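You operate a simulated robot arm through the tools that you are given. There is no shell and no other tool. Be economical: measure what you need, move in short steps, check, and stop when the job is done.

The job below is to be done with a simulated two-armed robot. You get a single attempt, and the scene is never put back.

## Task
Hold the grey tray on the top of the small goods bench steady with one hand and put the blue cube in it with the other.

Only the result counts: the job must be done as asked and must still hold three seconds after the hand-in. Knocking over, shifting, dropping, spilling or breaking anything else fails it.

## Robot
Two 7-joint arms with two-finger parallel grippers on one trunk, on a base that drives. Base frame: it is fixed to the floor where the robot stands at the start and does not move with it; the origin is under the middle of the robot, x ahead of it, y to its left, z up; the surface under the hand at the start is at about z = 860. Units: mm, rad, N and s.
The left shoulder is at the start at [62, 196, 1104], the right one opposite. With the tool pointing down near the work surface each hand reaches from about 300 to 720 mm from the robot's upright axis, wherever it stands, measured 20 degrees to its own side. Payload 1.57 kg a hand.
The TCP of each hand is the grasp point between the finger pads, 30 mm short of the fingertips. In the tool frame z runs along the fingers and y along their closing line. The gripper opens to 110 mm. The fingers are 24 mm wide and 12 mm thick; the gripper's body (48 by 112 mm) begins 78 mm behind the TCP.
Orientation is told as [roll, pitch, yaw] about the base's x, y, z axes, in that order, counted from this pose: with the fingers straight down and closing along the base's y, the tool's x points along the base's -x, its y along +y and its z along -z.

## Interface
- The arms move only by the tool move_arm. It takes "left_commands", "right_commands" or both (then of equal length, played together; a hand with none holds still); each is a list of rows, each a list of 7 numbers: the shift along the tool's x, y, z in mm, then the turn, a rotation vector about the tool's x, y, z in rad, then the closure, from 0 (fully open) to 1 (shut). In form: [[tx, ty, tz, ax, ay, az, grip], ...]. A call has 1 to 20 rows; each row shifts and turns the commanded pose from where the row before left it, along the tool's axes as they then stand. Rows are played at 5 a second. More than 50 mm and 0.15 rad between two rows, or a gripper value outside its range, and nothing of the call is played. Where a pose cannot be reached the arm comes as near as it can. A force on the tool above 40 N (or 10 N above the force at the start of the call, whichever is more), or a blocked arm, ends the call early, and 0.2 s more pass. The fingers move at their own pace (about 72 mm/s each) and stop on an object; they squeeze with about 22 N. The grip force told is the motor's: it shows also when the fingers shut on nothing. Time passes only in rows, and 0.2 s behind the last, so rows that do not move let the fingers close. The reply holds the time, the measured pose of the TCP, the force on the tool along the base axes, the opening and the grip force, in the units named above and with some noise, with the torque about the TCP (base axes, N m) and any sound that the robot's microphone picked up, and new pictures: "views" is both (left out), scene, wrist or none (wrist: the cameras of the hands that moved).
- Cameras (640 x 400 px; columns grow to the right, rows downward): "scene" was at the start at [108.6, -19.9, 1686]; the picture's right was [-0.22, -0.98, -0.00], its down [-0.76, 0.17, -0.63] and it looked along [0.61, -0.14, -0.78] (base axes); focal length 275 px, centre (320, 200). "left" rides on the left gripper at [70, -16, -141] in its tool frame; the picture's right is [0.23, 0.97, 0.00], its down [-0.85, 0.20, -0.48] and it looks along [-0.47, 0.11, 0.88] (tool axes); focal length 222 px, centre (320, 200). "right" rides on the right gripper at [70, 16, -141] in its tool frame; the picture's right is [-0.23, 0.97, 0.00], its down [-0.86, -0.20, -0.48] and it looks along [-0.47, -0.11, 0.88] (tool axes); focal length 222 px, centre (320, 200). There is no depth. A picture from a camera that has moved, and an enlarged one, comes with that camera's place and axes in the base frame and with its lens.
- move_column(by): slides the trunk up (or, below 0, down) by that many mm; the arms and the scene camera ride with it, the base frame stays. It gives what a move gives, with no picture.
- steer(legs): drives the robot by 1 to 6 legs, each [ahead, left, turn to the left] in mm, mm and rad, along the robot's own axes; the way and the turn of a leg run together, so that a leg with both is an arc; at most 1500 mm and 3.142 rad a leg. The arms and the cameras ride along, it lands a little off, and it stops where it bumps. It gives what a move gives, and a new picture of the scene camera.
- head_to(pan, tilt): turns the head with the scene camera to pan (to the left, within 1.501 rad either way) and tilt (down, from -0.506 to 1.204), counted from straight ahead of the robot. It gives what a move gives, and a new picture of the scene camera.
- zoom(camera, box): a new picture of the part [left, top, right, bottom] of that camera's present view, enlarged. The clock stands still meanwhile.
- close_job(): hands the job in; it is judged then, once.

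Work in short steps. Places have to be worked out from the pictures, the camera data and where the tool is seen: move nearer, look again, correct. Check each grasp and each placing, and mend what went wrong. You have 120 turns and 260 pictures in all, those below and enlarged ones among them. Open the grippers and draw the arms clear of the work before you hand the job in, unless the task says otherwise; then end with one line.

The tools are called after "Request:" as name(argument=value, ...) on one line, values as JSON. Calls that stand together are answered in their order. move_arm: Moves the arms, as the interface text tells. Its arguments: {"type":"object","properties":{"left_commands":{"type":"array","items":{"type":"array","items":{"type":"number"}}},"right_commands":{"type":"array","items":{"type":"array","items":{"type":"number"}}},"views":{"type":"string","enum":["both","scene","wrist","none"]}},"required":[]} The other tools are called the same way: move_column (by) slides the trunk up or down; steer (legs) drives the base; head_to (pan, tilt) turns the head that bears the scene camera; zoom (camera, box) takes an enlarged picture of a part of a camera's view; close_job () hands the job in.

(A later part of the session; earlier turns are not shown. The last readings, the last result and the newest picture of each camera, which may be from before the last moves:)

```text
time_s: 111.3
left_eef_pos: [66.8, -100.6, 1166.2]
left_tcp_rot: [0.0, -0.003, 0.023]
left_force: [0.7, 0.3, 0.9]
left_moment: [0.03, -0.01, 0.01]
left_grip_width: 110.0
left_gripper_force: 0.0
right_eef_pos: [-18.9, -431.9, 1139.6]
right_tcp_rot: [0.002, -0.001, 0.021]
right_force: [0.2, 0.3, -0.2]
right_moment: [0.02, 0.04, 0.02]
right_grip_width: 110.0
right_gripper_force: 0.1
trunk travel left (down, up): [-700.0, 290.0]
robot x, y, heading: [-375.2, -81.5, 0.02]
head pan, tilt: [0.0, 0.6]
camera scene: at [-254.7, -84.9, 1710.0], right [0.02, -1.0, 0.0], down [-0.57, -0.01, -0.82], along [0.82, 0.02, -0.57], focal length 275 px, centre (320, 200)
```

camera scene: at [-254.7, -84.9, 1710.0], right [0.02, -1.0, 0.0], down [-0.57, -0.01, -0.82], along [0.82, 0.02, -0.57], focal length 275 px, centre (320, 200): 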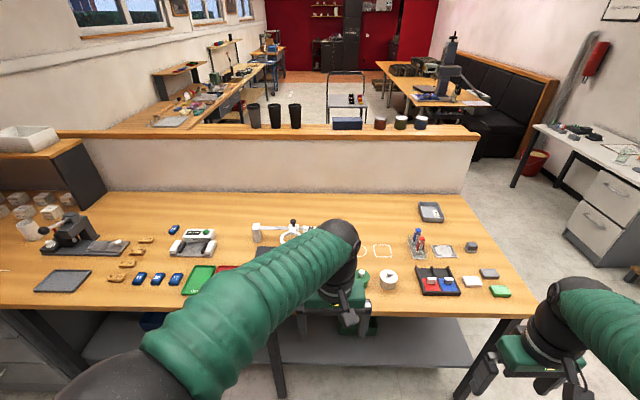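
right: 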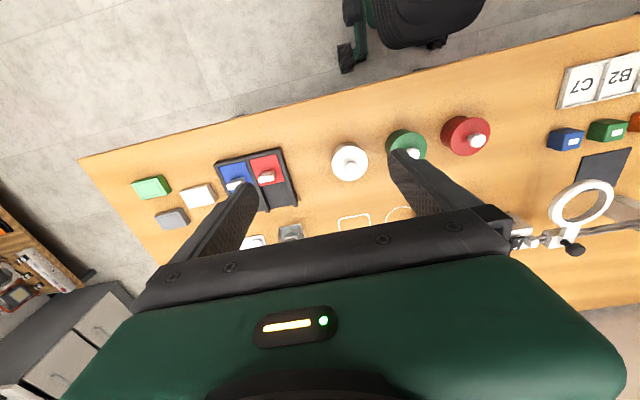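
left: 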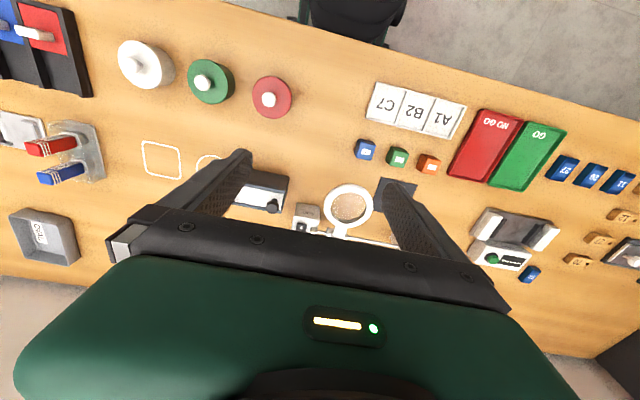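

On this bench there's also a flat dark plate at the left end. I zoom on it and on the OVAL tray to tell them apart.

Request:
zoom(camera="scene", box=[0, 200, 240, 350])

Request:
zoom(camera="scene", box=[360, 180, 540, 300])

Request:
steer(legs=[[365, -25, -0.02]])

Request:
head_to(pan=0.2, tilt=1.0)

```text
2.67 times, centred on (120, 275) of scene
camera zoom: at [-254.7, -84.9, 1710.0], right [0.02, -1.0, 0.0], down [-0.57, -0.01, -0.82], along [0.82, 0.02, -0.57], focal length 734 px, centre (853, 0)
```

zoom: 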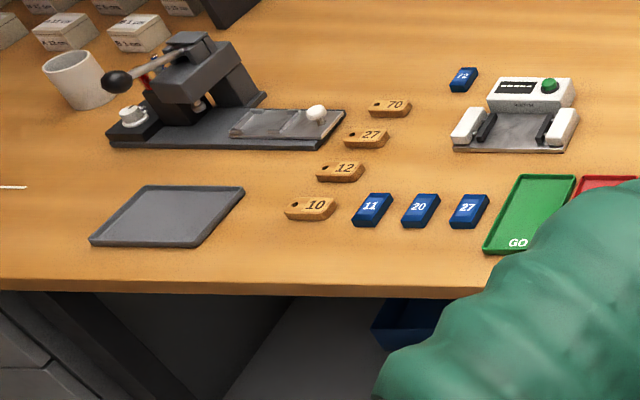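

```text
3.33 times, centred on (450, 240) of scene
camera zoom: at [-254.7, -84.9, 1710.0], right [0.02, -1.0, 0.0], down [-0.57, -0.01, -0.82], along [0.82, 0.02, -0.57], focal length 917 px, centre (-113, 67)
```

zoom: 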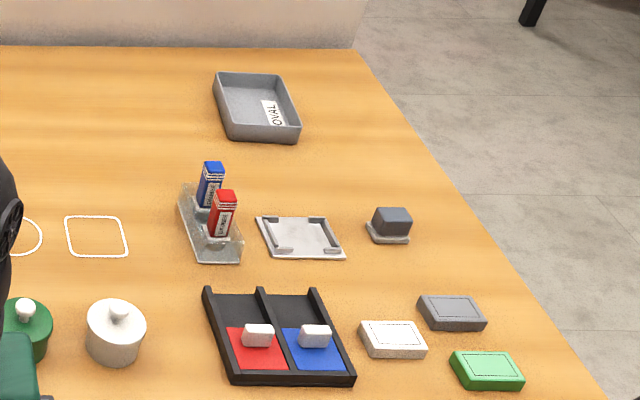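

```text
time_s: 113.7
left_eef_pos: [430.3, -130.0, 1168.2]
left_tcp_rot: [0.0, -0.005, -0.001]
left_force: [-0.5, -0.4, 0.0]
left_moment: [0.01, 0.0, 0.02]
left_grip_width: 110.2
left_gripper_force: 0.0
right_eef_pos: [334.5, -459.7, 1142.6]
right_tcp_rot: [0.001, -0.007, -0.001]
right_force: [0.0, 0.3, 0.0]
right_moment: [0.03, 0.02, 0.01]
right_grip_width: 110.0
right_gripper_force: 0.0
trunk travel left (down, up): [-700.0, 290.0]
robot x, y, heading: [-11.2, -102.5, 0.005]
head pan, tilt: [0.0, 0.6]
camera scene: at [107.2, -105.4, 1710.3], right [0.0, -1.0, 0.0], down [-0.56, 0.0, -0.83], along [0.83, 0.0, -0.56], focal length 275 px, centre (320, 200)
```

scene: 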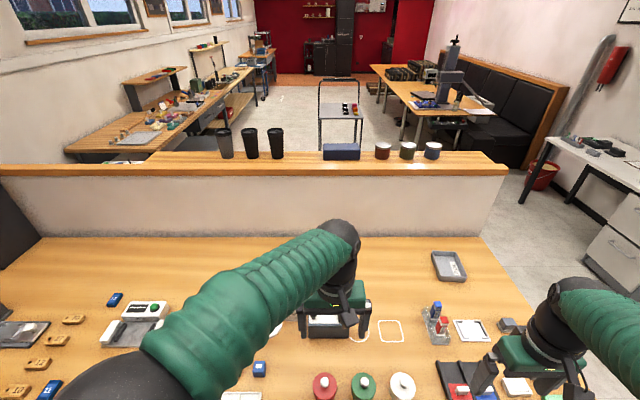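

```text
time_s: 114.5
left_eef_pos: [431.9, -131.1, 1166.4]
left_tcp_rot: [0.003, -0.003, 0.0]
left_force: [0.5, -0.3, 0.0]
left_moment: [0.01, -0.01, 0.02]
left_grip_width: 109.9
left_gripper_force: 0.1
right_eef_pos: [336.5, -458.1, 1141.5]
right_tcp_rot: [0.0, -0.002, -0.002]
right_force: [0.1, 0.6, 0.0]
right_moment: [-0.03, 0.01, -0.01]
right_grip_width: 110.0
right_gripper_force: 0.0
trunk travel left (down, up): [-700.0, 290.0]
robot x, y, heading: [-17.1, -100.6, 0.005]
head pan, tilt: [0.201, 1.0]
camera scene: at [91.2, -91.8, 1678.0], right [0.2, -0.98, 0.0], down [-0.83, -0.17, -0.54], along [0.53, 0.11, -0.84], focal length 275 px, centre (320, 200)
```

scene: 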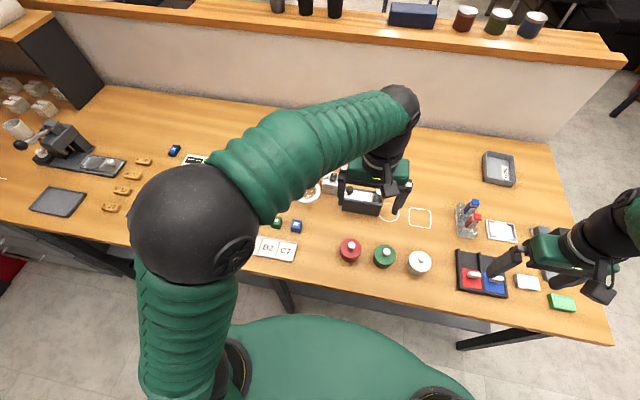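

Two candidates remain, so I enlarge both, and the cube, from here.

Request:
zoom(camera="scene", box=[0, 140, 160, 240])

Request:
zoom(camera="scene", box=[440, 120, 600, 220])

Request:
zoom(camera="scene", box=[240, 180, 400, 280])

```text
4.00 times, centred on (80, 190) of scene
camera zoom: at [91.2, -91.8, 1678.0], right [0.2, -0.98, 0.0], down [-0.83, -0.17, -0.54], along [0.53, 0.11, -0.84], focal length 1101 px, centre (1280, 240)
```

zoom: 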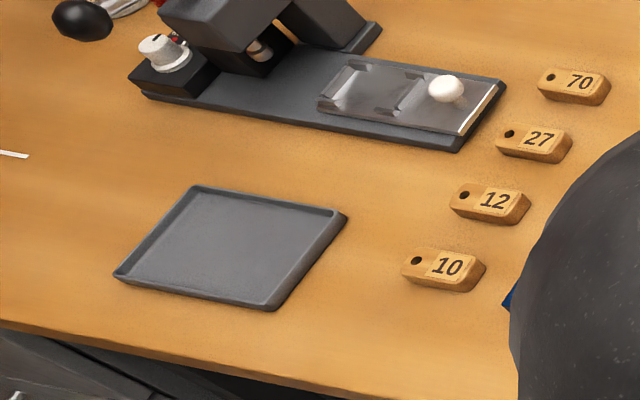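

```text
4.00 times, centred on (520, 170) of scene
camera zoom: at [91.2, -91.8, 1678.0], right [0.2, -0.98, 0.0], down [-0.83, -0.17, -0.54], along [0.53, 0.11, -0.84], focal length 1101 px, centre (-480, 320)
```

zoom: 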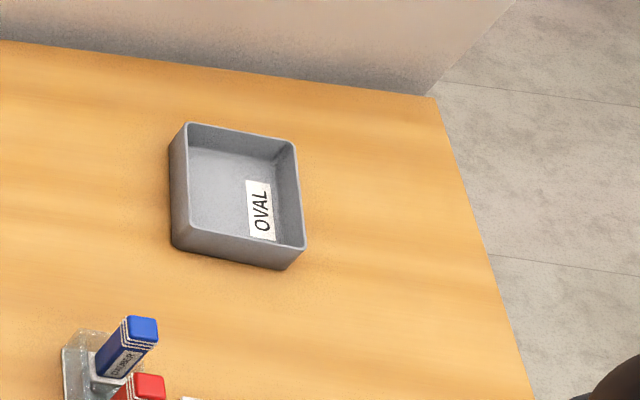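

```text
4.00 times, centred on (320, 230) of scene
camera zoom: at [91.2, -91.8, 1678.0], right [0.2, -0.98, 0.0], down [-0.83, -0.17, -0.54], along [0.53, 0.11, -0.84], focal length 1101 px, centre (320, 80)
```

zoom: 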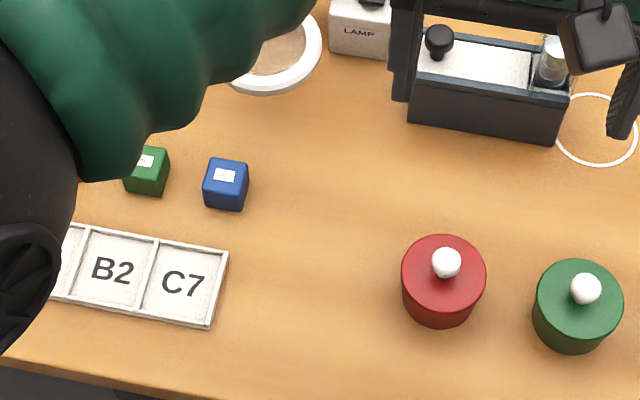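

I take the OVAL tray as the target: it is mid-grey, walled and colour-named like the blue ROUND tray, while the left one is a dark slate mat. The blue cube is at about (477,66), so I move the left hand above it with the fingers partly closed.

Request:
move_arm(left_commands=[[-9, 39.4, 16, 0, 0, 0, 0.4], [-9, 39.4, 16, 0, 0, 0, 0.4], [-9, 39.4, 16, 0, 0, 0, 0.4], [-9, 39.4, 16, 0, 0, 0, 0.4], [-9, 39.4, 16, 0, 0, 0, 0.4], [0, 0, 0, 0, 0, 0, 0.4]])

```text
time_s: 115.9
left_eef_pos: [476.9, 68.1, 1085.1]
left_tcp_rot: [-0.003, -0.002, -0.003]
left_force: [-0.1, 0.2, -0.6]
left_moment: [0.03, -0.04, -0.01]
left_grip_width: 65.9
left_gripper_force: 0.0
right_eef_pos: [335.5, -458.8, 1142.8]
right_tcp_rot: [0.0, -0.006, -0.003]
right_force: [-0.1, -0.3, -0.4]
right_moment: [0.01, 0.0, -0.03]
right_grip_width: 110.0
right_gripper_force: 0.1
trunk travel left (down, up): [-700.0, 290.0]
robot x, y, heading: [-12.0, -103.9, -0.001]
head pan, tilt: [0.201, 1.0]
camera scene: at [90.0, -89.9, 1678.0], right [0.2, -0.98, 0.0], down [-0.83, -0.17, -0.54], along [0.53, 0.11, -0.84], focal length 275 px, centre (320, 200)
camera left: at [407.6, 52.4, 1227.0], right [-0.23, 0.97, 0.0], down [0.85, 0.2, 0.48], along [0.47, 0.11, -0.88], focal length 222 px, centre (320, 200)
```

scene: 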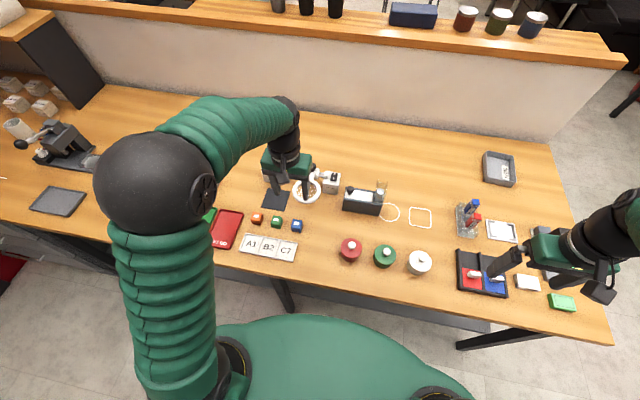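
left: 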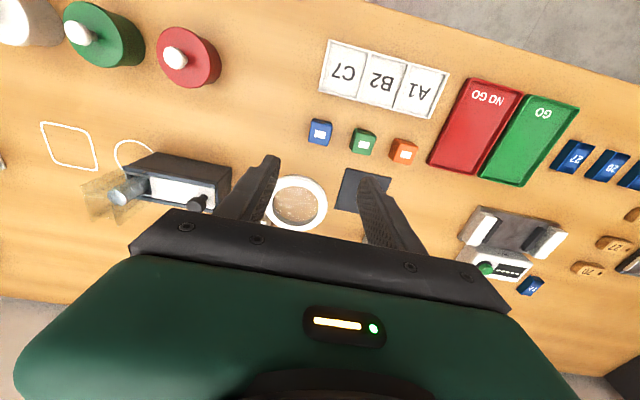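

The wrist camera puts the cube at about (479,69). I zoom to check its yaw and size.

Request:
zoom(camera="left", box=[270, 100, 366, 160])

```text
6.67 times, centred on (318, 130) of left
camera zoom: at [407.6, 52.4, 1227.0], right [-0.23, 0.97, 0.0], down [0.85, 0.2, 0.48], along [0.47, 0.11, -0.88], focal length 1481 px, centre (333, 667)
```

zoom: 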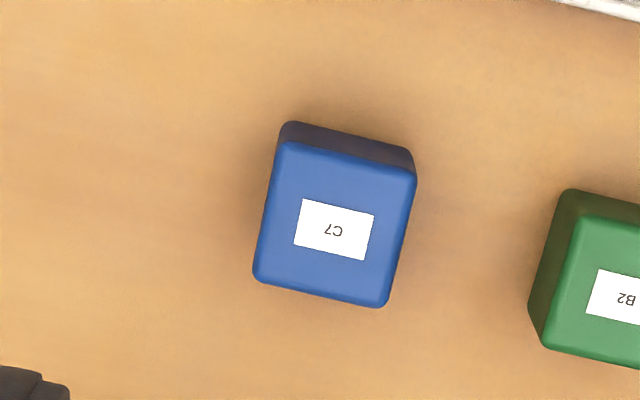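

The cube is about 31 mm, aligned with the base, centre (479,69). I descend so the fingertips stop just above the bench.

Request:
move_arm(left_commands=[[-2, 1, 45, 0, 0, 0, 0.4], [0, 0, 45, 0, 0, 0, 0.4], [0, 0, 45, 0, 0, 0, 0.4], [0, 0, 30, 0, 0, 0, 0.4], [0, 0, 20, 0, 0, 0, 0.4], [0, 0, 0, 0, 0, 0, 0.4]])

```text
time_s: 117.3
left_eef_pos: [480.2, 67.8, 901.9]
left_tcp_rot: [-0.001, -0.004, -0.002]
left_force: [-0.2, -1.0, 0.7]
left_moment: [0.03, -0.05, -0.02]
left_grip_width: 66.0
left_gripper_force: 0.1
right_eef_pos: [334.8, -458.9, 1141.7]
right_tcp_rot: [0.001, -0.005, -0.001]
right_force: [0.1, -0.4, -0.3]
right_moment: [0.01, -0.02, -0.01]
right_grip_width: 110.0
right_gripper_force: 0.0
trunk travel left (down, up): [-700.0, 290.0]
robot x, y, heading: [-10.7, -100.6, 0.003]
head pan, tilt: [0.201, 1.0]
camera scene: at [90.2, -90.8, 1678.0], right [0.2, -0.98, 0.0], down [-0.83, -0.17, -0.54], along [0.53, 0.11, -0.84], focal length 275 px, centre (320, 200)
camera left: at [409.9, 51.9, 1043.8], right [-0.23, 0.97, 0.0], down [0.85, 0.2, 0.48], along [0.47, 0.11, -0.88], focal length 222 px, centre (320, 200)
```

scene: 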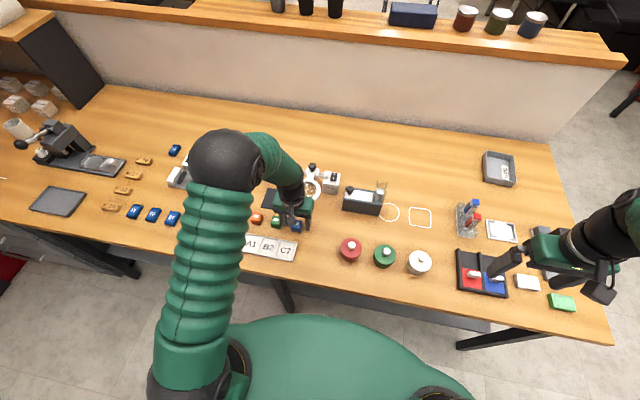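
left: 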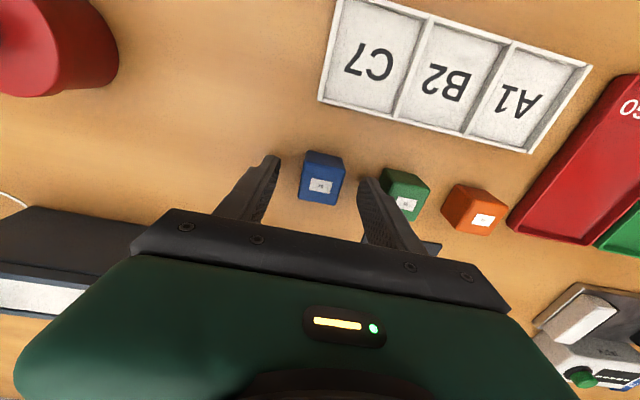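

The cube sits between the fingers. I lower 7 mm and close.

Request:
move_arm(left_commands=[[0, 0, 7, 0, 0, 0, 0.4], [0, 0, 0, 0, 0, 0, 0.8], [0, 0, 0, 0, 0, 0, 1], [0, 0, 0, 0, 0, 0, 1], [0, 0, 0, 0, 0, 0, 1]], views="wrist")

```text
time_s: 118.5
left_eef_pos: [480.0, 69.4, 894.2]
left_tcp_rot: [-0.001, -0.003, -0.001]
left_force: [0.6, 0.1, -0.7]
left_moment: [0.0, 0.01, -0.02]
left_grip_width: 30.7
left_gripper_force: 21.6
right_eef_pos: [335.7, -460.0, 1141.6]
right_tcp_rot: [-0.001, -0.006, -0.001]
right_force: [0.1, -0.3, 0.3]
right_moment: [-0.01, 0.02, 0.01]
right_grip_width: 109.8
right_gripper_force: 0.2
trunk travel left (down, up): [-700.0, 290.0]
robot x, y, heading: [-12.7, -103.4, 0.0]
head pan, tilt: [0.201, 1.0]
camera left: at [410.1, 52.2, 1036.3], right [-0.23, 0.97, 0.0], down [0.85, 0.2, 0.48], along [0.47, 0.11, -0.88], focal length 222 px, centre (320, 200)
```

left: 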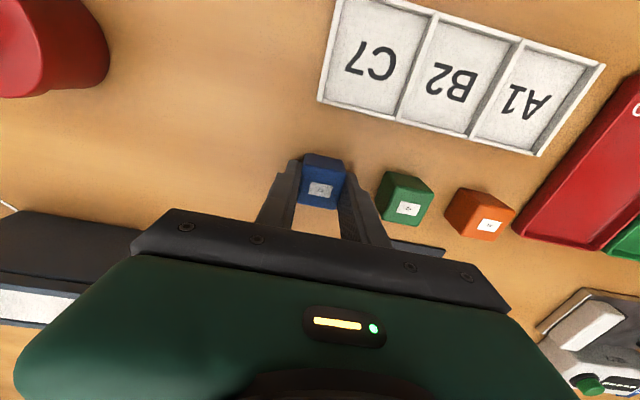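

The cube is gripped at 30.7 mm with 21.6 N. I lift straight up to about z=1165.

Request:
move_arm(left_commands=[[0, 0, -30, 0, 0, 0, 1], [0, 0, -40, 0, 0, 0, 1], [0, 0, -40, 0, 0, 0, 1], [0, 0, -40, 0, 0, 0, 1], [0, 0, -40, 0, 0, 0, 1], [0, 0, -40, 0, 0, 0, 1], [0, 0, -40, 0, 0, 0, 1]])

```text
time_s: 120.1
left_eef_pos: [475.2, 67.9, 1163.9]
left_tcp_rot: [0.001, -0.003, -0.002]
left_force: [-0.1, -0.2, -0.5]
left_moment: [0.0, -0.04, -0.01]
left_grip_width: 0.0
left_gripper_force: 21.3
right_eef_pos: [336.6, -458.2, 1141.5]
right_tcp_rot: [0.001, -0.006, -0.002]
right_force: [-0.7, -0.3, -0.2]
right_moment: [0.02, 0.02, 0.0]
right_grip_width: 110.2
right_gripper_force: 0.1
trunk travel left (down, up): [-700.0, 290.0]
robot x, y, heading: [-14.3, -102.3, 0.002]
head pan, tilt: [0.201, 1.0]
camera scene: at [89.2, -91.0, 1678.0], right [0.2, -0.98, 0.0], down [-0.83, -0.17, -0.54], along [0.53, 0.11, -0.84], focal length 275 px, centre (320, 200)
camera left: at [405.6, 51.1, 1305.4], right [-0.23, 0.97, 0.0], down [0.85, 0.2, 0.48], along [0.47, 0.11, -0.88], focal length 222 px, centre (320, 200)
```

scene: 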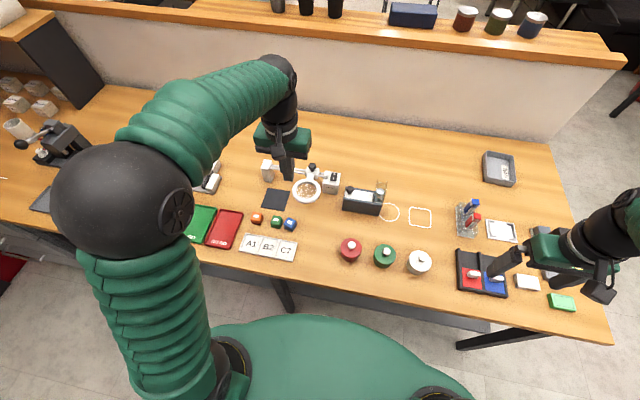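
left: 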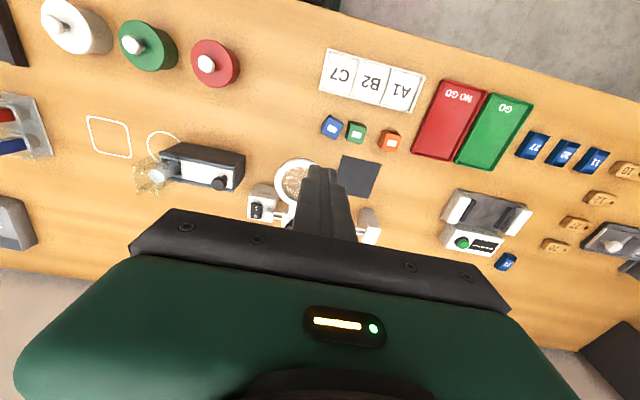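

The gripper came up empty (width 0): the cube slipped out. I zoom to see where it lies and whether the green cube is undisturbed.

Request:
zoom(camera="left", box=[290, 90, 418, 170])

Request:
zoom(camera="scene", box=[230, 190, 326, 250])

```text
5.00 times, centred on (354, 130) of left
camera zoom: at [405.6, 51.1, 1305.4], right [-0.23, 0.97, 0.0], down [0.85, 0.2, 0.48], along [0.47, 0.11, -0.88], focal length 1111 px, centre (150, 550)
```

zoom: 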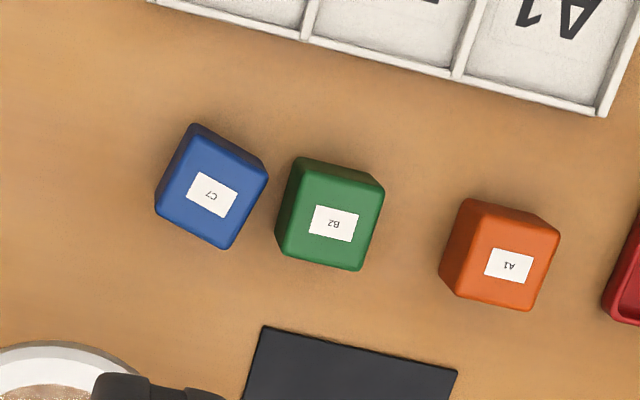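

```text
6.67 times, centred on (278, 220) of scene
camera zoom: at [89.2, -91.0, 1678.0], right [0.2, -0.98, 0.0], down [-0.83, -0.17, -0.54], along [0.53, 0.11, -0.84], focal length 1835 px, centre (600, 67)
```

zoom: 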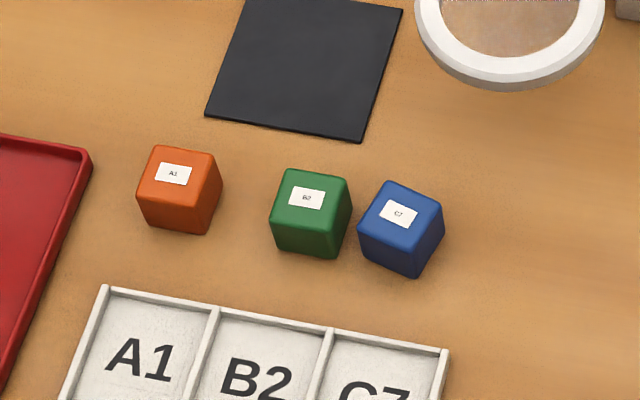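

The blue cube now lies at about (478,91), turned roughly -0.33 rad, close to the green one, which is undisturbed. I regrip it along its other axis (yaw about 1.24) so no finger goes between the cubes. First I hover and look.

Request:
move_arm(left_commands=[[-3, 23, 0, 0, 0, 0, 0.52], [0, 0, 13, 0, 0, -0.1378, 0.52], [0, 0, 13, 0, 0, -0.1378, 0.52], [0, 0, 13, 0, 0, -0.1378, 0.52], [0, 0, 13, 0, 0, -0.1378, 0.52], [0, 0, 13, 0, 0, -0.1378, 0.52], [0, 0, 13, 0, 0, -0.1378, 0.52], [0, 0, 13, 0, 0, -0.1378, 0.52], [0, 0, 13, 0, 0, -0.1378, 0.52], [0, 0, 13, 0, 0, -0.1378, 0.52], [0, 0, 0, 0, 0, 0, 0.52]], views="wrist")

Request:
zoom(camera="left", box=[240, 80, 400, 180])

```text
time_s: 122.5
left_eef_pos: [480.9, 91.3, 1048.3]
left_tcp_rot: [-0.002, -0.002, 1.242]
left_force: [0.5, -0.3, -0.2]
left_moment: [-0.02, 0.0, -0.02]
left_grip_width: 52.7
left_gripper_force: 0.1
right_eef_pos: [335.5, -459.6, 1142.2]
right_tcp_rot: [-0.001, -0.005, -0.001]
right_force: [0.7, -0.3, 0.6]
right_moment: [0.02, -0.05, -0.03]
right_grip_width: 110.1
right_gripper_force: 0.1
trunk travel left (down, up): [-700.0, 290.0]
robot x, y, heading: [-11.5, -100.1, 0.002]
head pan, tilt: [0.201, 1.0]
camera left: at [474.3, 20.1, 1190.1], right [-0.99, 0.1, 0.0], down [0.09, 0.87, 0.48], along [0.05, 0.48, -0.88], focal length 222 px, centre (320, 200)
```

left: 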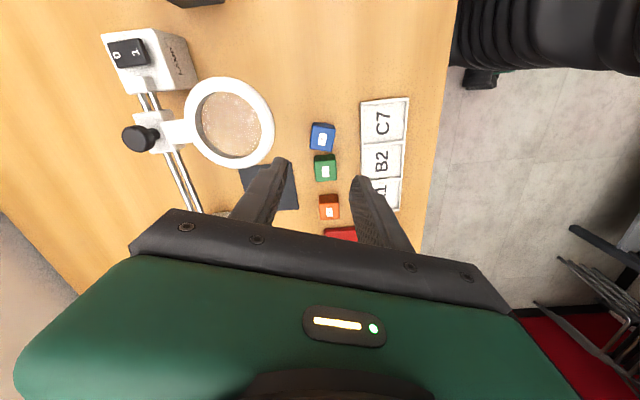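

```text
4.00 times, centred on (320, 130) of left
camera zoom: at [474.3, 20.1, 1190.1], right [-0.99, 0.1, 0.0], down [0.09, 0.87, 0.48], along [0.05, 0.48, -0.88], focal length 888 px, centre (320, 480)
```

zoom: 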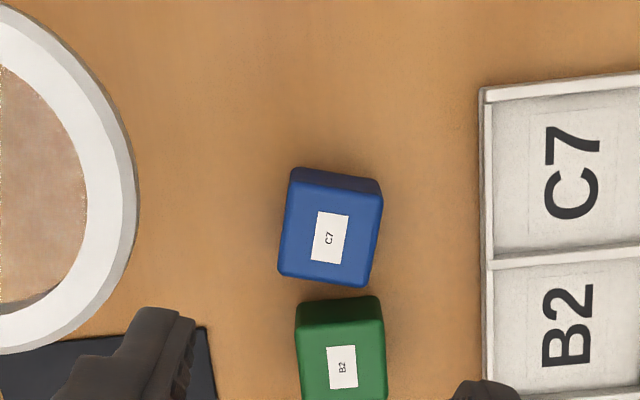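

The blue cube centre is (479,93) and the magnifier ring, at z≈920 with its edge at x≈533, is clear of the fingers. I descend slowly, close gently, and lift just 20 mm to test the grip.

Request:
move_arm(left_commands=[[-1.3, 2.5, 40, 0, 0, 0.06, 0.52], [0, 0, 40, 0, 0, 0, 0.52], [0, 0, 40, 0, 0, 0, 0.52], [0, 0, 25, 0, 0, 0, 0.52], [0, 0, 10, 0, 0, 0, 0.52], [0, 0, 0, 0, 0, 0, 0.52]], views="wrist")

```text
time_s: 123.9
left_eef_pos: [481.7, 92.4, 893.1]
left_tcp_rot: [-0.003, 0.001, 1.179]
left_force: [0.0, 0.7, -0.8]
left_moment: [0.01, -0.01, 0.01]
left_grip_width: 52.8
left_gripper_force: 0.1
right_eef_pos: [335.0, -460.2, 1142.8]
right_tcp_rot: [0.001, -0.004, 0.0]
right_force: [0.7, 0.1, -0.3]
right_moment: [0.03, 0.01, 0.02]
right_grip_width: 109.7
right_gripper_force: 0.1
trunk travel left (down, up): [-700.0, 290.0]
robot x, y, heading: [-13.5, -102.4, 0.004]
head pan, tilt: [0.201, 1.0]
camera left: at [469.9, 21.9, 1035.0], right [-0.99, 0.16, 0.0], down [0.14, 0.87, 0.48], along [0.08, 0.47, -0.88], focal length 222 px, centre (320, 200)
```

left: 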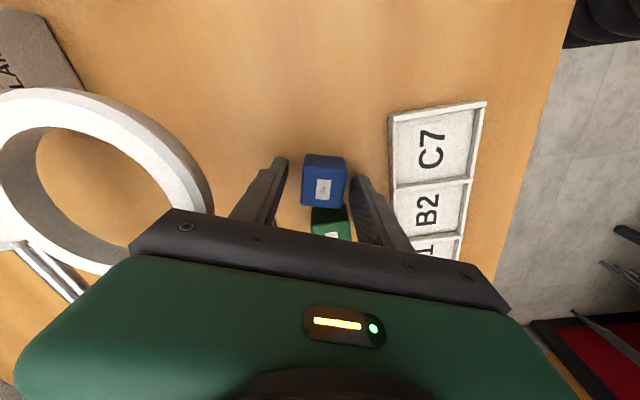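

The cube is centred between the fingers. I close, let it settle, then lift slowly by 20 mm.

Request:
move_arm(left_commands=[[0, 0, 0, 0, 0, 0, 0.7], [0, 0, 0, 0, 0, 0, 0.85], [0, 0, 0, 0, 0, 0, 1], [0, 0, 0, 0, 0, 0, 1], [0, 0, 0, 0, 0, 0, 1], [0, 0, -3, 0, 0, 0, 1], [0, 0, -5, 0, 0, 0, 1], [0, 0, -6, 0, 0, 0, 1], [0, 0, -6, 0, 0, 0, 1], [0, 0, 0, 0, 0, 0, 1]], views="wrist")

```text
time_s: 126.1
left_eef_pos: [480.5, 91.8, 913.8]
left_tcp_rot: [-0.004, 0.0, 1.181]
left_force: [-0.5, -0.1, -0.6]
left_moment: [0.01, 0.01, -0.02]
left_grip_width: 30.6
left_gripper_force: 22.2
right_eef_pos: [337.0, -459.3, 1142.1]
right_tcp_rot: [0.0, -0.006, -0.001]
right_force: [0.2, -0.4, 0.4]
right_moment: [0.01, 0.0, 0.0]
right_grip_width: 110.1
right_gripper_force: 0.0
trunk travel left (down, up): [-700.0, 290.0]
robot x, y, heading: [-12.9, -100.2, 0.003]
head pan, tilt: [0.201, 1.0]
camera left: at [469.5, 22.4, 1055.7], right [-0.99, 0.16, 0.0], down [0.14, 0.87, 0.48], along [0.08, 0.47, -0.88], focal length 222 px, centre (320, 200)
```

left: 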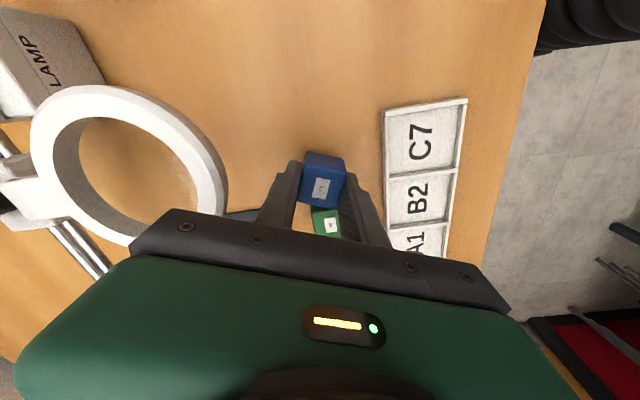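

It holds. I keep lifting gently.

Request:
move_arm(left_commands=[[0, 0, -6, 0, 0, 0, 1], [0, 0, -10, 0, 0, 0, 1], [0, 0, -14, 0, 0, 0, 1], [0, 0, -14, 0, 0, 0, 1], [0, 0, -14, 0, 0, 0, 1], [0, 0, -14, 0, 0, 0, 1], [0, 0, -14, 0, 0, 0, 1], [0, 0, -14, 0, 0, 0, 1], [0, 0, -10, 0, 0, 0, 1], [0, 0, -5, 0, 0, 0, 1]], views="wrist")

```text
time_s: 128.3
left_eef_pos: [480.6, 92.6, 1029.7]
left_tcp_rot: [-0.003, 0.0, 1.181]
left_force: [-0.2, 0.3, -0.6]
left_moment: [-0.02, 0.01, -0.02]
left_grip_width: 30.9
left_gripper_force: 21.9
right_eef_pos: [336.7, -459.5, 1142.5]
right_tcp_rot: [0.001, -0.006, -0.001]
right_force: [0.7, 0.5, 0.6]
right_moment: [0.02, -0.02, 0.0]
right_grip_width: 109.9
right_gripper_force: 0.1
trunk travel left (down, up): [-700.0, 290.0]
robot x, y, heading: [-11.3, -102.9, 0.007]
head pan, tilt: [0.201, 1.0]
camera left: at [468.9, 22.5, 1170.1], right [-0.99, 0.16, 0.0], down [0.14, 0.87, 0.48], along [0.08, 0.47, -0.88], focal length 222 px, centre (320, 200)
```

left: 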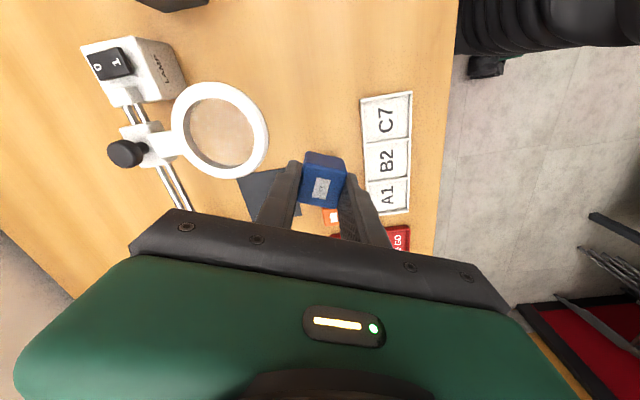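

The cube stays firmly held. I test the grip against base motion with a short reverse leg while still over the bench.

Request:
move_arm(left_commands=[[0, 0, -8, 0, 0, 0, 1], [0, 0, -12, 0, 0, 0, 1], [0, 0, -12, 0, 0, 0, 1], [0, 0, -12, 0, 0, 0, 1], [0, 0, -12, 0, 0, 0, 1], [0, 0, -6, 0, 0, 0, 1]], views="none")

Request:
steer(legs=[[-100, 0, 0]])

```text
time_s: 129.7
left_eef_pos: [479.4, 93.7, 1090.7]
left_tcp_rot: [-0.003, 0.001, 1.18]
left_force: [0.1, -0.1, -0.3]
left_moment: [0.01, 0.0, 0.01]
left_grip_width: 30.9
left_gripper_force: 21.8
right_eef_pos: [335.3, -459.3, 1141.8]
right_tcp_rot: [0.0, -0.003, -0.001]
right_force: [0.3, -0.2, 0.5]
right_moment: [-0.01, 0.0, -0.02]
right_grip_width: 109.7
right_gripper_force: 0.0
trunk travel left (down, up): [-700.0, 290.0]
robot x, y, heading: [-14.1, -105.7, -0.0]
head pan, tilt: [0.201, 1.0]
```

```text
time_s: 130.9
left_eef_pos: [382.9, 92.8, 1088.4]
left_tcp_rot: [-0.002, 0.0, 1.179]
left_force: [-0.1, 0.0, 0.1]
left_moment: [0.01, -0.01, 0.02]
left_grip_width: 30.8
left_gripper_force: 21.8
right_eef_pos: [239.7, -459.3, 1140.5]
right_tcp_rot: [0.001, -0.001, -0.003]
right_force: [0.1, 0.2, -0.3]
right_moment: [0.01, 0.04, 0.02]
right_grip_width: 110.1
right_gripper_force: 0.2
trunk travel left (down, up): [-700.0, 290.0]
robot x, y, heading: [-111.6, -104.8, 0.003]
head pan, tilt: [0.201, 1.0]
camera scene: at [-2.5, -91.3, 1677.6], right [0.2, -0.98, 0.0], down [-0.83, -0.17, -0.54], along [0.52, 0.11, -0.84], focal length 275 px, centre (320, 200)
```

scene: 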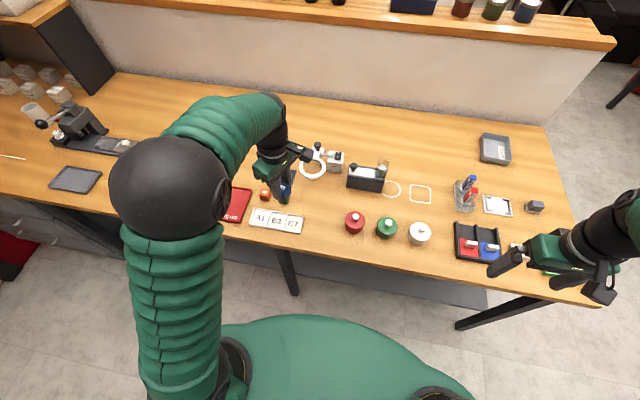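

The grip holds through driving. Plan: go to the right end of the bench, facing +y at about x=650, and put the cube in the tray from there, with the right hand holding the tray's +x wall. First to a staging point at (650,-1540).

Request:
steer(legs=[[-220, 0, 0], [0, -1440, 0], [0, 0, 1.567], [0, -980, 0]])

Request:
head_to(pan=-0.2, tilt=0.7)

```text
time_s: 147.8
left_eef_pos: [466.5, -1068.9, 1090.9]
left_tcp_rot: [-0.006, 0.0, 2.723]
left_force: [0.4, -0.1, 0.2]
left_moment: [0.05, 0.01, 0.03]
left_grip_width: 30.7
left_gripper_force: 21.9
right_eef_pos: [1012.9, -1229.5, 1143.9]
right_tcp_rot: [-0.002, -0.007, 1.543]
right_force: [-0.3, -0.1, 0.4]
right_moment: [-0.01, -0.03, -0.02]
right_grip_width: 109.9
right_gripper_force: 0.0
trunk travel left (down, up): [-700.0, 290.0]
robot x, y, heading: [647.5, -1563.5, 1.542]
head pan, tilt: [0.201, 1.0]
camera scene: at [637.5, -1464.5, 1678.0], right [0.98, 0.17, 0.0], down [0.15, -0.83, -0.54], along [-0.09, 0.53, -0.84], focal length 275 px, centre (320, 200)
```

scene: 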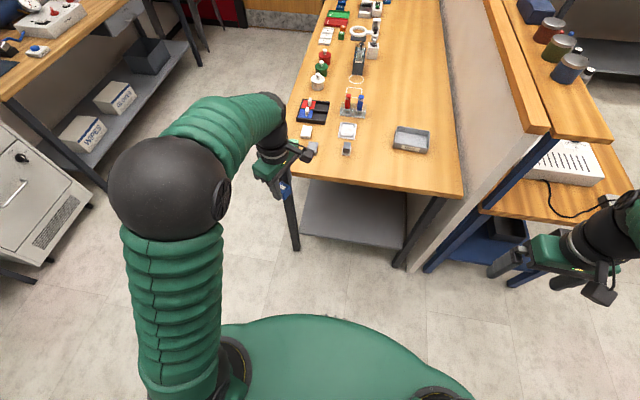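

```text
time_s: 148.7
left_eef_pos: [467.7, -1071.3, 1091.0]
left_tcp_rot: [-0.007, -0.001, 2.722]
left_force: [0.5, -0.2, -0.4]
left_moment: [0.01, 0.0, 0.01]
left_grip_width: 30.9
left_gripper_force: 22.0
right_eef_pos: [1014.4, -1228.8, 1144.2]
right_tcp_rot: [0.0, -0.007, 1.542]
right_force: [-0.2, -0.6, 0.2]
right_moment: [-0.02, -0.02, 0.01]
right_grip_width: 110.0
right_gripper_force: 0.1
trunk travel left (down, up): [-700.0, 290.0]
robot x, y, heading: [648.6, -1567.0, 1.543]
head pan, tilt: [-0.201, 0.7]
camera scene: at [671.6, -1450.4, 1701.3], right [0.97, -0.22, 0.0], down [-0.15, -0.63, -0.76], along [0.17, 0.74, -0.65], focal length 275 px, centre (320, 200)
```

scene: 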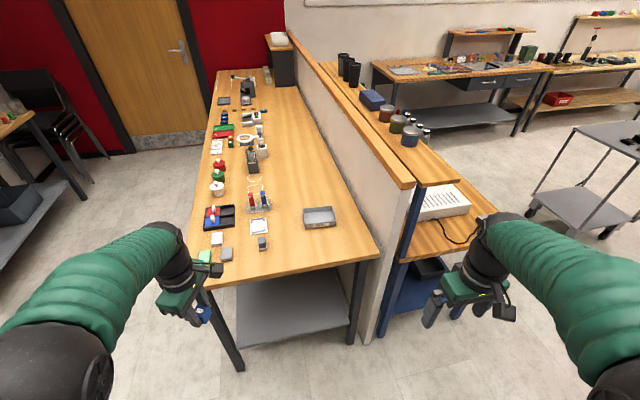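

I bring the right hand inward so it clears the half-wall end (x>1030), then advance to about (670,-1145).

Request:
move_arm(right_commands=[[0, 38, 0, 0, 0, 0, 0], [0, 38, 0, 0, 0, 0, 0], [0, 38, 0, 0, 0, 0, 0], [0, 38, 0, 0, 0, 0, 0]], views="none")

Request:
steer(legs=[[0, -10, 0.028], [300, 0, 0]])

```text
time_s: 149.7
left_eef_pos: [467.3, -1071.2, 1091.0]
left_tcp_rot: [-0.005, 0.0, 2.723]
left_force: [0.1, 0.2, 0.6]
left_moment: [-0.02, -0.03, 0.03]
left_grip_width: 30.9
left_gripper_force: 22.6
right_eef_pos: [860.7, -1227.1, 1142.0]
right_tcp_rot: [-0.001, -0.007, 1.543]
right_force: [0.9, -0.8, 0.5]
right_moment: [0.0, -0.02, 0.0]
right_grip_width: 110.0
right_gripper_force: 0.1
trunk travel left (down, up): [-700.0, 290.0]
robot x, y, heading: [649.8, -1561.9, 1.545]
head pan, tilt: [-0.201, 0.7]
```

```text
time_s: 152.1
left_eef_pos: [465.3, -776.1, 1092.4]
left_tcp_rot: [-0.006, -0.002, 2.75]
left_force: [-1.1, -0.4, 0.5]
left_moment: [0.0, 0.0, 0.0]
left_grip_width: 30.8
left_gripper_force: 22.0
right_eef_pos: [862.2, -921.5, 1143.5]
right_tcp_rot: [0.0, -0.007, 1.57]
right_force: [0.2, 0.6, 0.2]
right_moment: [0.03, -0.02, -0.04]
right_grip_width: 110.0
right_gripper_force: 0.0
trunk travel left (down, up): [-700.0, 290.0]
robot x, y, heading: [660.6, -1262.8, 1.575]
head pan, tilt: [-0.201, 0.7]
camera scene: at [679.1, -1151.4, 1701.6], right [0.98, -0.2, 0.0], down [-0.13, -0.63, -0.77], along [0.15, 0.75, -0.64], focal length 275 px, centre (320, 200)
```

scene: 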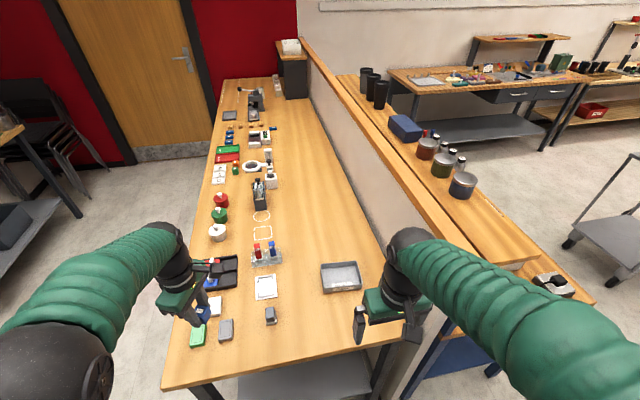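

Clear so far, with the tray at about (860,-615). I advance the last 115 mm and tilt the head down to look at the tray.

Request:
steer(legs=[[115, 0, 0]])

Request:
head_to(pan=-0.3, tilt=0.95)

Request:
zoom(camera="scene", box=[240, 100, 480, 250])

```text
time_s: 153.3
left_eef_pos: [463.1, -659.4, 1092.6]
left_tcp_rot: [-0.008, -0.001, 2.751]
left_force: [0.9, 0.1, 0.1]
left_moment: [-0.02, 0.0, -0.03]
left_grip_width: 30.7
left_gripper_force: 22.2
right_eef_pos: [861.1, -806.0, 1144.0]
right_tcp_rot: [0.0, -0.009, 1.571]
right_force: [0.1, -0.8, -0.5]
right_moment: [0.0, 0.01, -0.01]
right_grip_width: 110.1
right_gripper_force: 0.1
trunk travel left (down, up): [-700.0, 290.0]
robot x, y, heading: [658.7, -1149.4, 1.58]
head pan, tilt: [-0.201, 0.7]
camera scene: at [677.3, -1037.0, 1701.8], right [0.98, -0.2, 0.0], down [-0.13, -0.63, -0.77], along [0.15, 0.75, -0.64], focal length 275 px, centre (320, 200)
```

scene: 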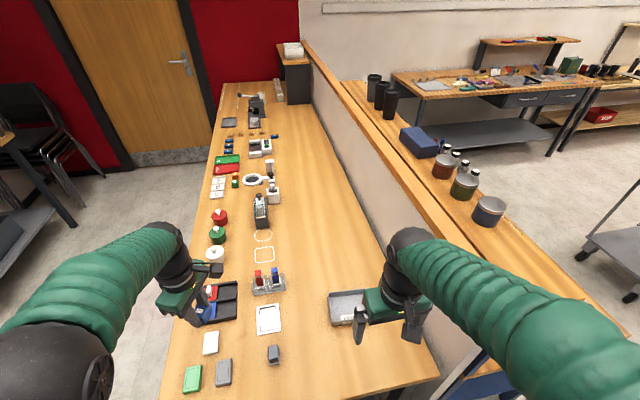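

```text
time_s: 154.1
left_eef_pos: [461.6, -656.9, 1091.9]
left_tcp_rot: [-0.006, 0.0, 2.751]
left_force: [0.0, 0.3, -1.0]
left_moment: [0.0, -0.03, 0.02]
left_grip_width: 30.5
left_gripper_force: 21.9
right_eef_pos: [860.8, -801.5, 1141.4]
right_tcp_rot: [-0.001, -0.005, 1.571]
right_force: [-0.2, 0.7, 0.0]
right_moment: [-0.04, 0.03, 0.01]
right_grip_width: 109.9
right_gripper_force: 0.1
trunk travel left (down, up): [-700.0, 290.0]
robot x, y, heading: [661.7, -1149.1, 1.572]
head pan, tilt: [-0.3, 0.949]
camera scene: at [682.1, -1043.4, 1681.5], right [0.96, -0.29, 0.0], down [-0.24, -0.78, -0.58], along [0.17, 0.55, -0.81], focal length 275 px, centre (320, 200)
```

scene: 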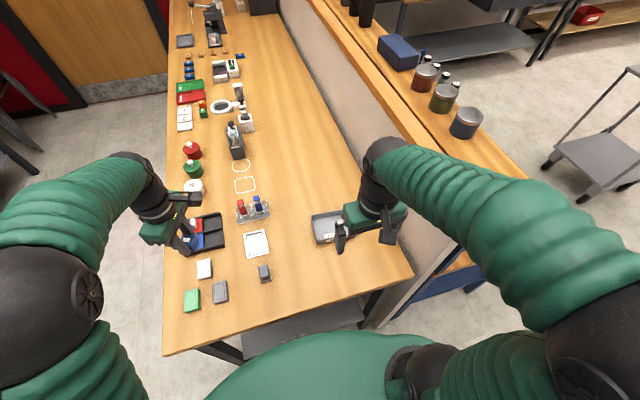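

```text
2.67 times, centred on (360, 175) of scene
camera zoom: at [682.1, -1043.4, 1681.5], right [0.96, -0.29, 0.0], down [-0.24, -0.78, -0.58], along [0.17, 0.55, -0.81], focal length 734 px, centre (213, 267)
```

zoom: 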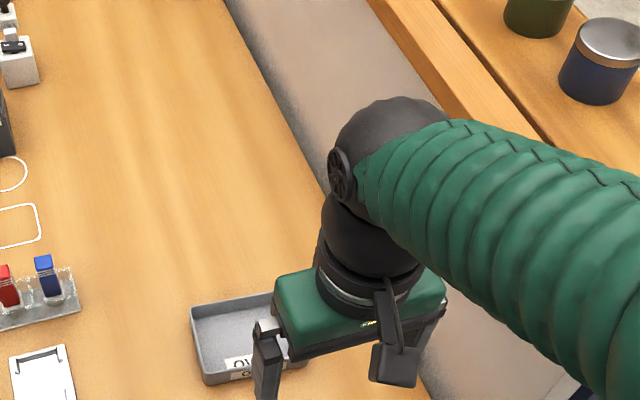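

The right forearm would cross the half wall if that hand went in vertically. So I pitch the right hand about 45° (fingers forward and down, closing along x), so it can hold the tray's +x wall from the robot's side with the wrist staying short of the wall end.

Request:
move_arm(right_commands=[[-40, 0, 0, 0, 0, 0, 0], [-40, 0, 0, 0, 0, 0, 0], [0, 0, 0, 0, -0.131, 0, 0], [0, 0, 0, 0, -0.131, 0, 0], [0, 0, 0, 0, -0.131, 0, 0], [0, 0, 0, 0, -0.131, 0, 0], [0, 0, 0, 0, -0.131, 0, 0], [0, 0, 0, 0, -0.131, 0, 0], [0, 0, 0, 0, 0, 0, 0]])

```text
time_s: 156.1
left_eef_pos: [463.9, -657.2, 1091.7]
left_tcp_rot: [-0.008, -0.001, 2.751]
left_force: [0.4, -0.3, -0.9]
left_moment: [-0.03, -0.02, 0.03]
left_grip_width: 30.8
left_gripper_force: 22.1
right_eef_pos: [863.5, -699.9, 1157.3]
right_tcp_rot: [-0.001, -0.793, 1.571]
right_force: [0.9, 0.5, -1.6]
right_moment: [0.01, -0.02, 0.01]
right_grip_width: 109.9
right_gripper_force: 0.1
right hand out of reach, approached as far as the arm can: row 8
trunk travel left (down, up): [-700.0, 290.0]
robot x, y, heading: [658.8, -1144.7, 1.568]
head pan, tilt: [-0.3, 0.949]
camera scene: at [682.7, -1045.2, 1681.6], right [0.96, -0.29, 0.0], down [-0.24, -0.78, -0.58], along [0.17, 0.55, -0.81], focal length 275 px, centre (320, 200)
camera right: at [846.8, -850.2, 1207.0], right [-0.97, 0.16, 0.16], down [0.2, 0.26, 0.94], along [0.11, 0.95, -0.28], focal length 222 px, centre (320, 200)
```

scene: 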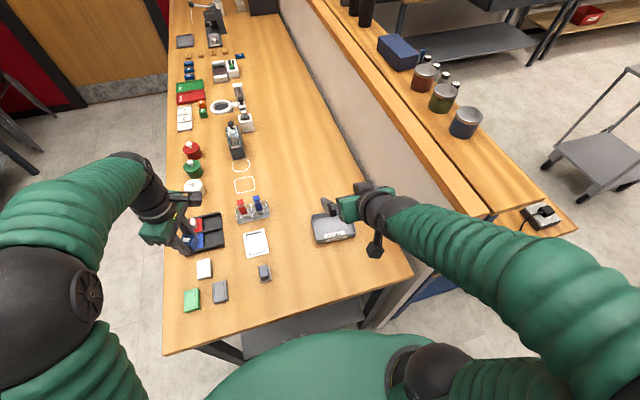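
right: 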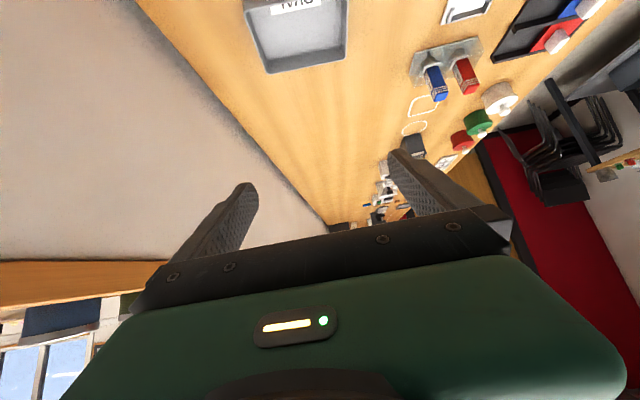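

Even so the forearm (about (1038,-900), z≈1230) is close to the wall end. Standing at about (580,-1155) turned right to heading ≈1.12 keeps the right elbow clear and leaves the tray within the left hand's reach. I draw the right hand inward, shift and turn.

Request:
move_arm(right_commands=[[0, 35, 0, 0, 0, 0, 0], [0, 35, 0, 0, 0, 0, 0], [0, 35, 0, 0, 0, 0, 0]], views="none")

Request:
steer(legs=[[-10, 80, 0], [0, 0, -0.45]])

Request:
head_to(pan=0.1, tilt=0.95)

```text
time_s: 156.9
left_eef_pos: [460.2, -657.0, 1090.8]
left_tcp_rot: [-0.007, 0.0, 2.75]
left_force: [-0.5, 0.0, -0.6]
left_moment: [-0.02, -0.02, -0.03]
left_grip_width: 30.7
left_gripper_force: 22.5
right_eef_pos: [754.8, -701.1, 1156.7]
right_tcp_rot: [-0.005, -0.793, 1.573]
right_force: [-0.7, 0.2, -0.3]
right_moment: [0.0, -0.01, -0.01]
right_grip_width: 109.9
right_gripper_force: 0.1
trunk travel left (down, up): [-700.0, 290.0]
robot x, y, heading: [656.5, -1146.9, 1.575]
head pan, tilt: [-0.3, 0.949]
```

```text
time_s: 159.2
left_eef_pos: [602.6, -621.6, 1088.0]
left_tcp_rot: [-0.01, 0.013, 2.299]
left_force: [-1.3, 0.5, -0.5]
left_moment: [-0.06, -0.11, 0.01]
left_grip_width: 30.9
left_gripper_force: 22.1
right_eef_pos: [845.9, -788.5, 1157.6]
right_tcp_rot: [-0.023, -0.793, 1.134]
right_force: [-1.5, 0.8, 0.7]
right_moment: [-0.05, -0.04, -0.08]
right_grip_width: 109.6
right_gripper_force: 0.1
trunk travel left (down, up): [-700.0, 290.0]
robot x, y, heading: [577.0, -1157.1, 1.117]
head pan, tilt: [-0.3, 0.949]
camera scene: at [619.0, -1060.3, 1681.6], right [0.73, -0.68, 0.02], down [-0.55, -0.6, -0.58], along [0.41, 0.42, -0.81], focal length 275 px, centre (320, 200)
```

scene: 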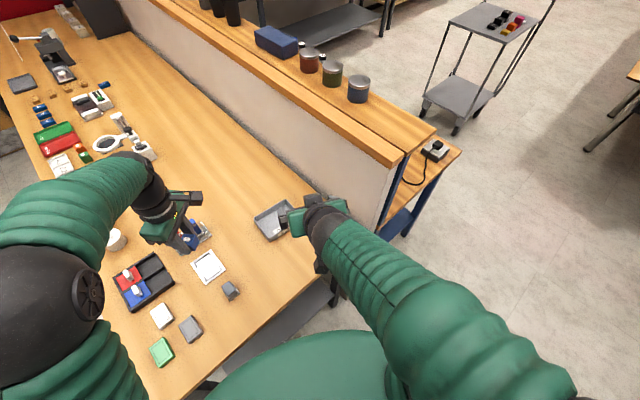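

```text
time_s: 160.1
left_eef_pos: [608.5, -627.6, 1090.7]
left_tcp_rot: [-0.007, 0.004, 2.3]
left_force: [-0.9, 0.0, -0.2]
left_moment: [-0.02, -0.02, -0.01]
left_grip_width: 30.7
left_gripper_force: 22.3
right_eef_pos: [854.7, -793.1, 1156.8]
right_tcp_rot: [-0.007, -0.796, 1.125]
right_force: [-0.3, -0.3, -0.4]
right_moment: [-0.01, -0.01, -0.05]
right_grip_width: 110.1
right_gripper_force: 0.0
trunk travel left (down, up): [-700.0, 290.0]
robot x, y, heading: [575.1, -1156.4, 1.118]
head pan, tilt: [0.099, 0.949]
camera scene: at [604.4, -1051.9, 1681.5], right [0.94, -0.35, 0.01], down [-0.28, -0.77, -0.58], along [0.21, 0.54, -0.81], focal length 275 px, centre (320, 200)
```

scene: 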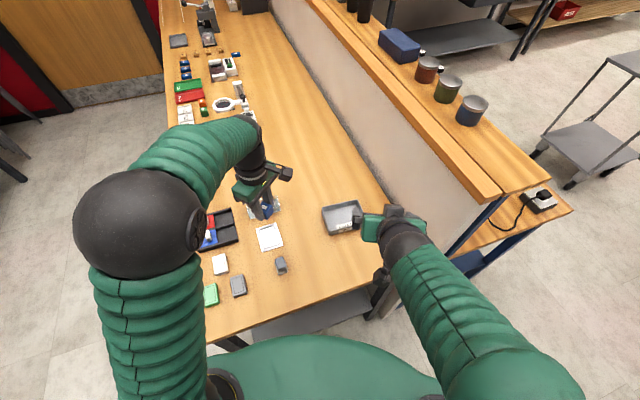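

The right arm is now well clear of the wall end. I zoom on the tray to measure it.

Request:
zoom(camera="scene", box=[300, 180, 396, 240])

```text
6.67 times, centred on (348, 210) of scene
camera zoom: at [604.4, -1051.9, 1681.5], right [0.94, -0.35, 0.01], down [-0.28, -0.77, -0.58], along [0.21, 0.54, -0.81], focal length 1835 px, centre (133, 133)
```

zoom: 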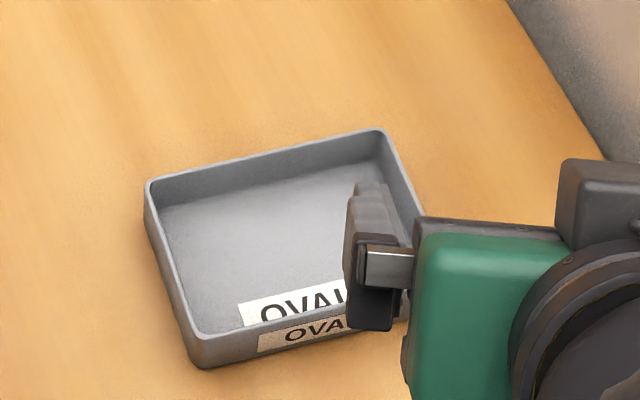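

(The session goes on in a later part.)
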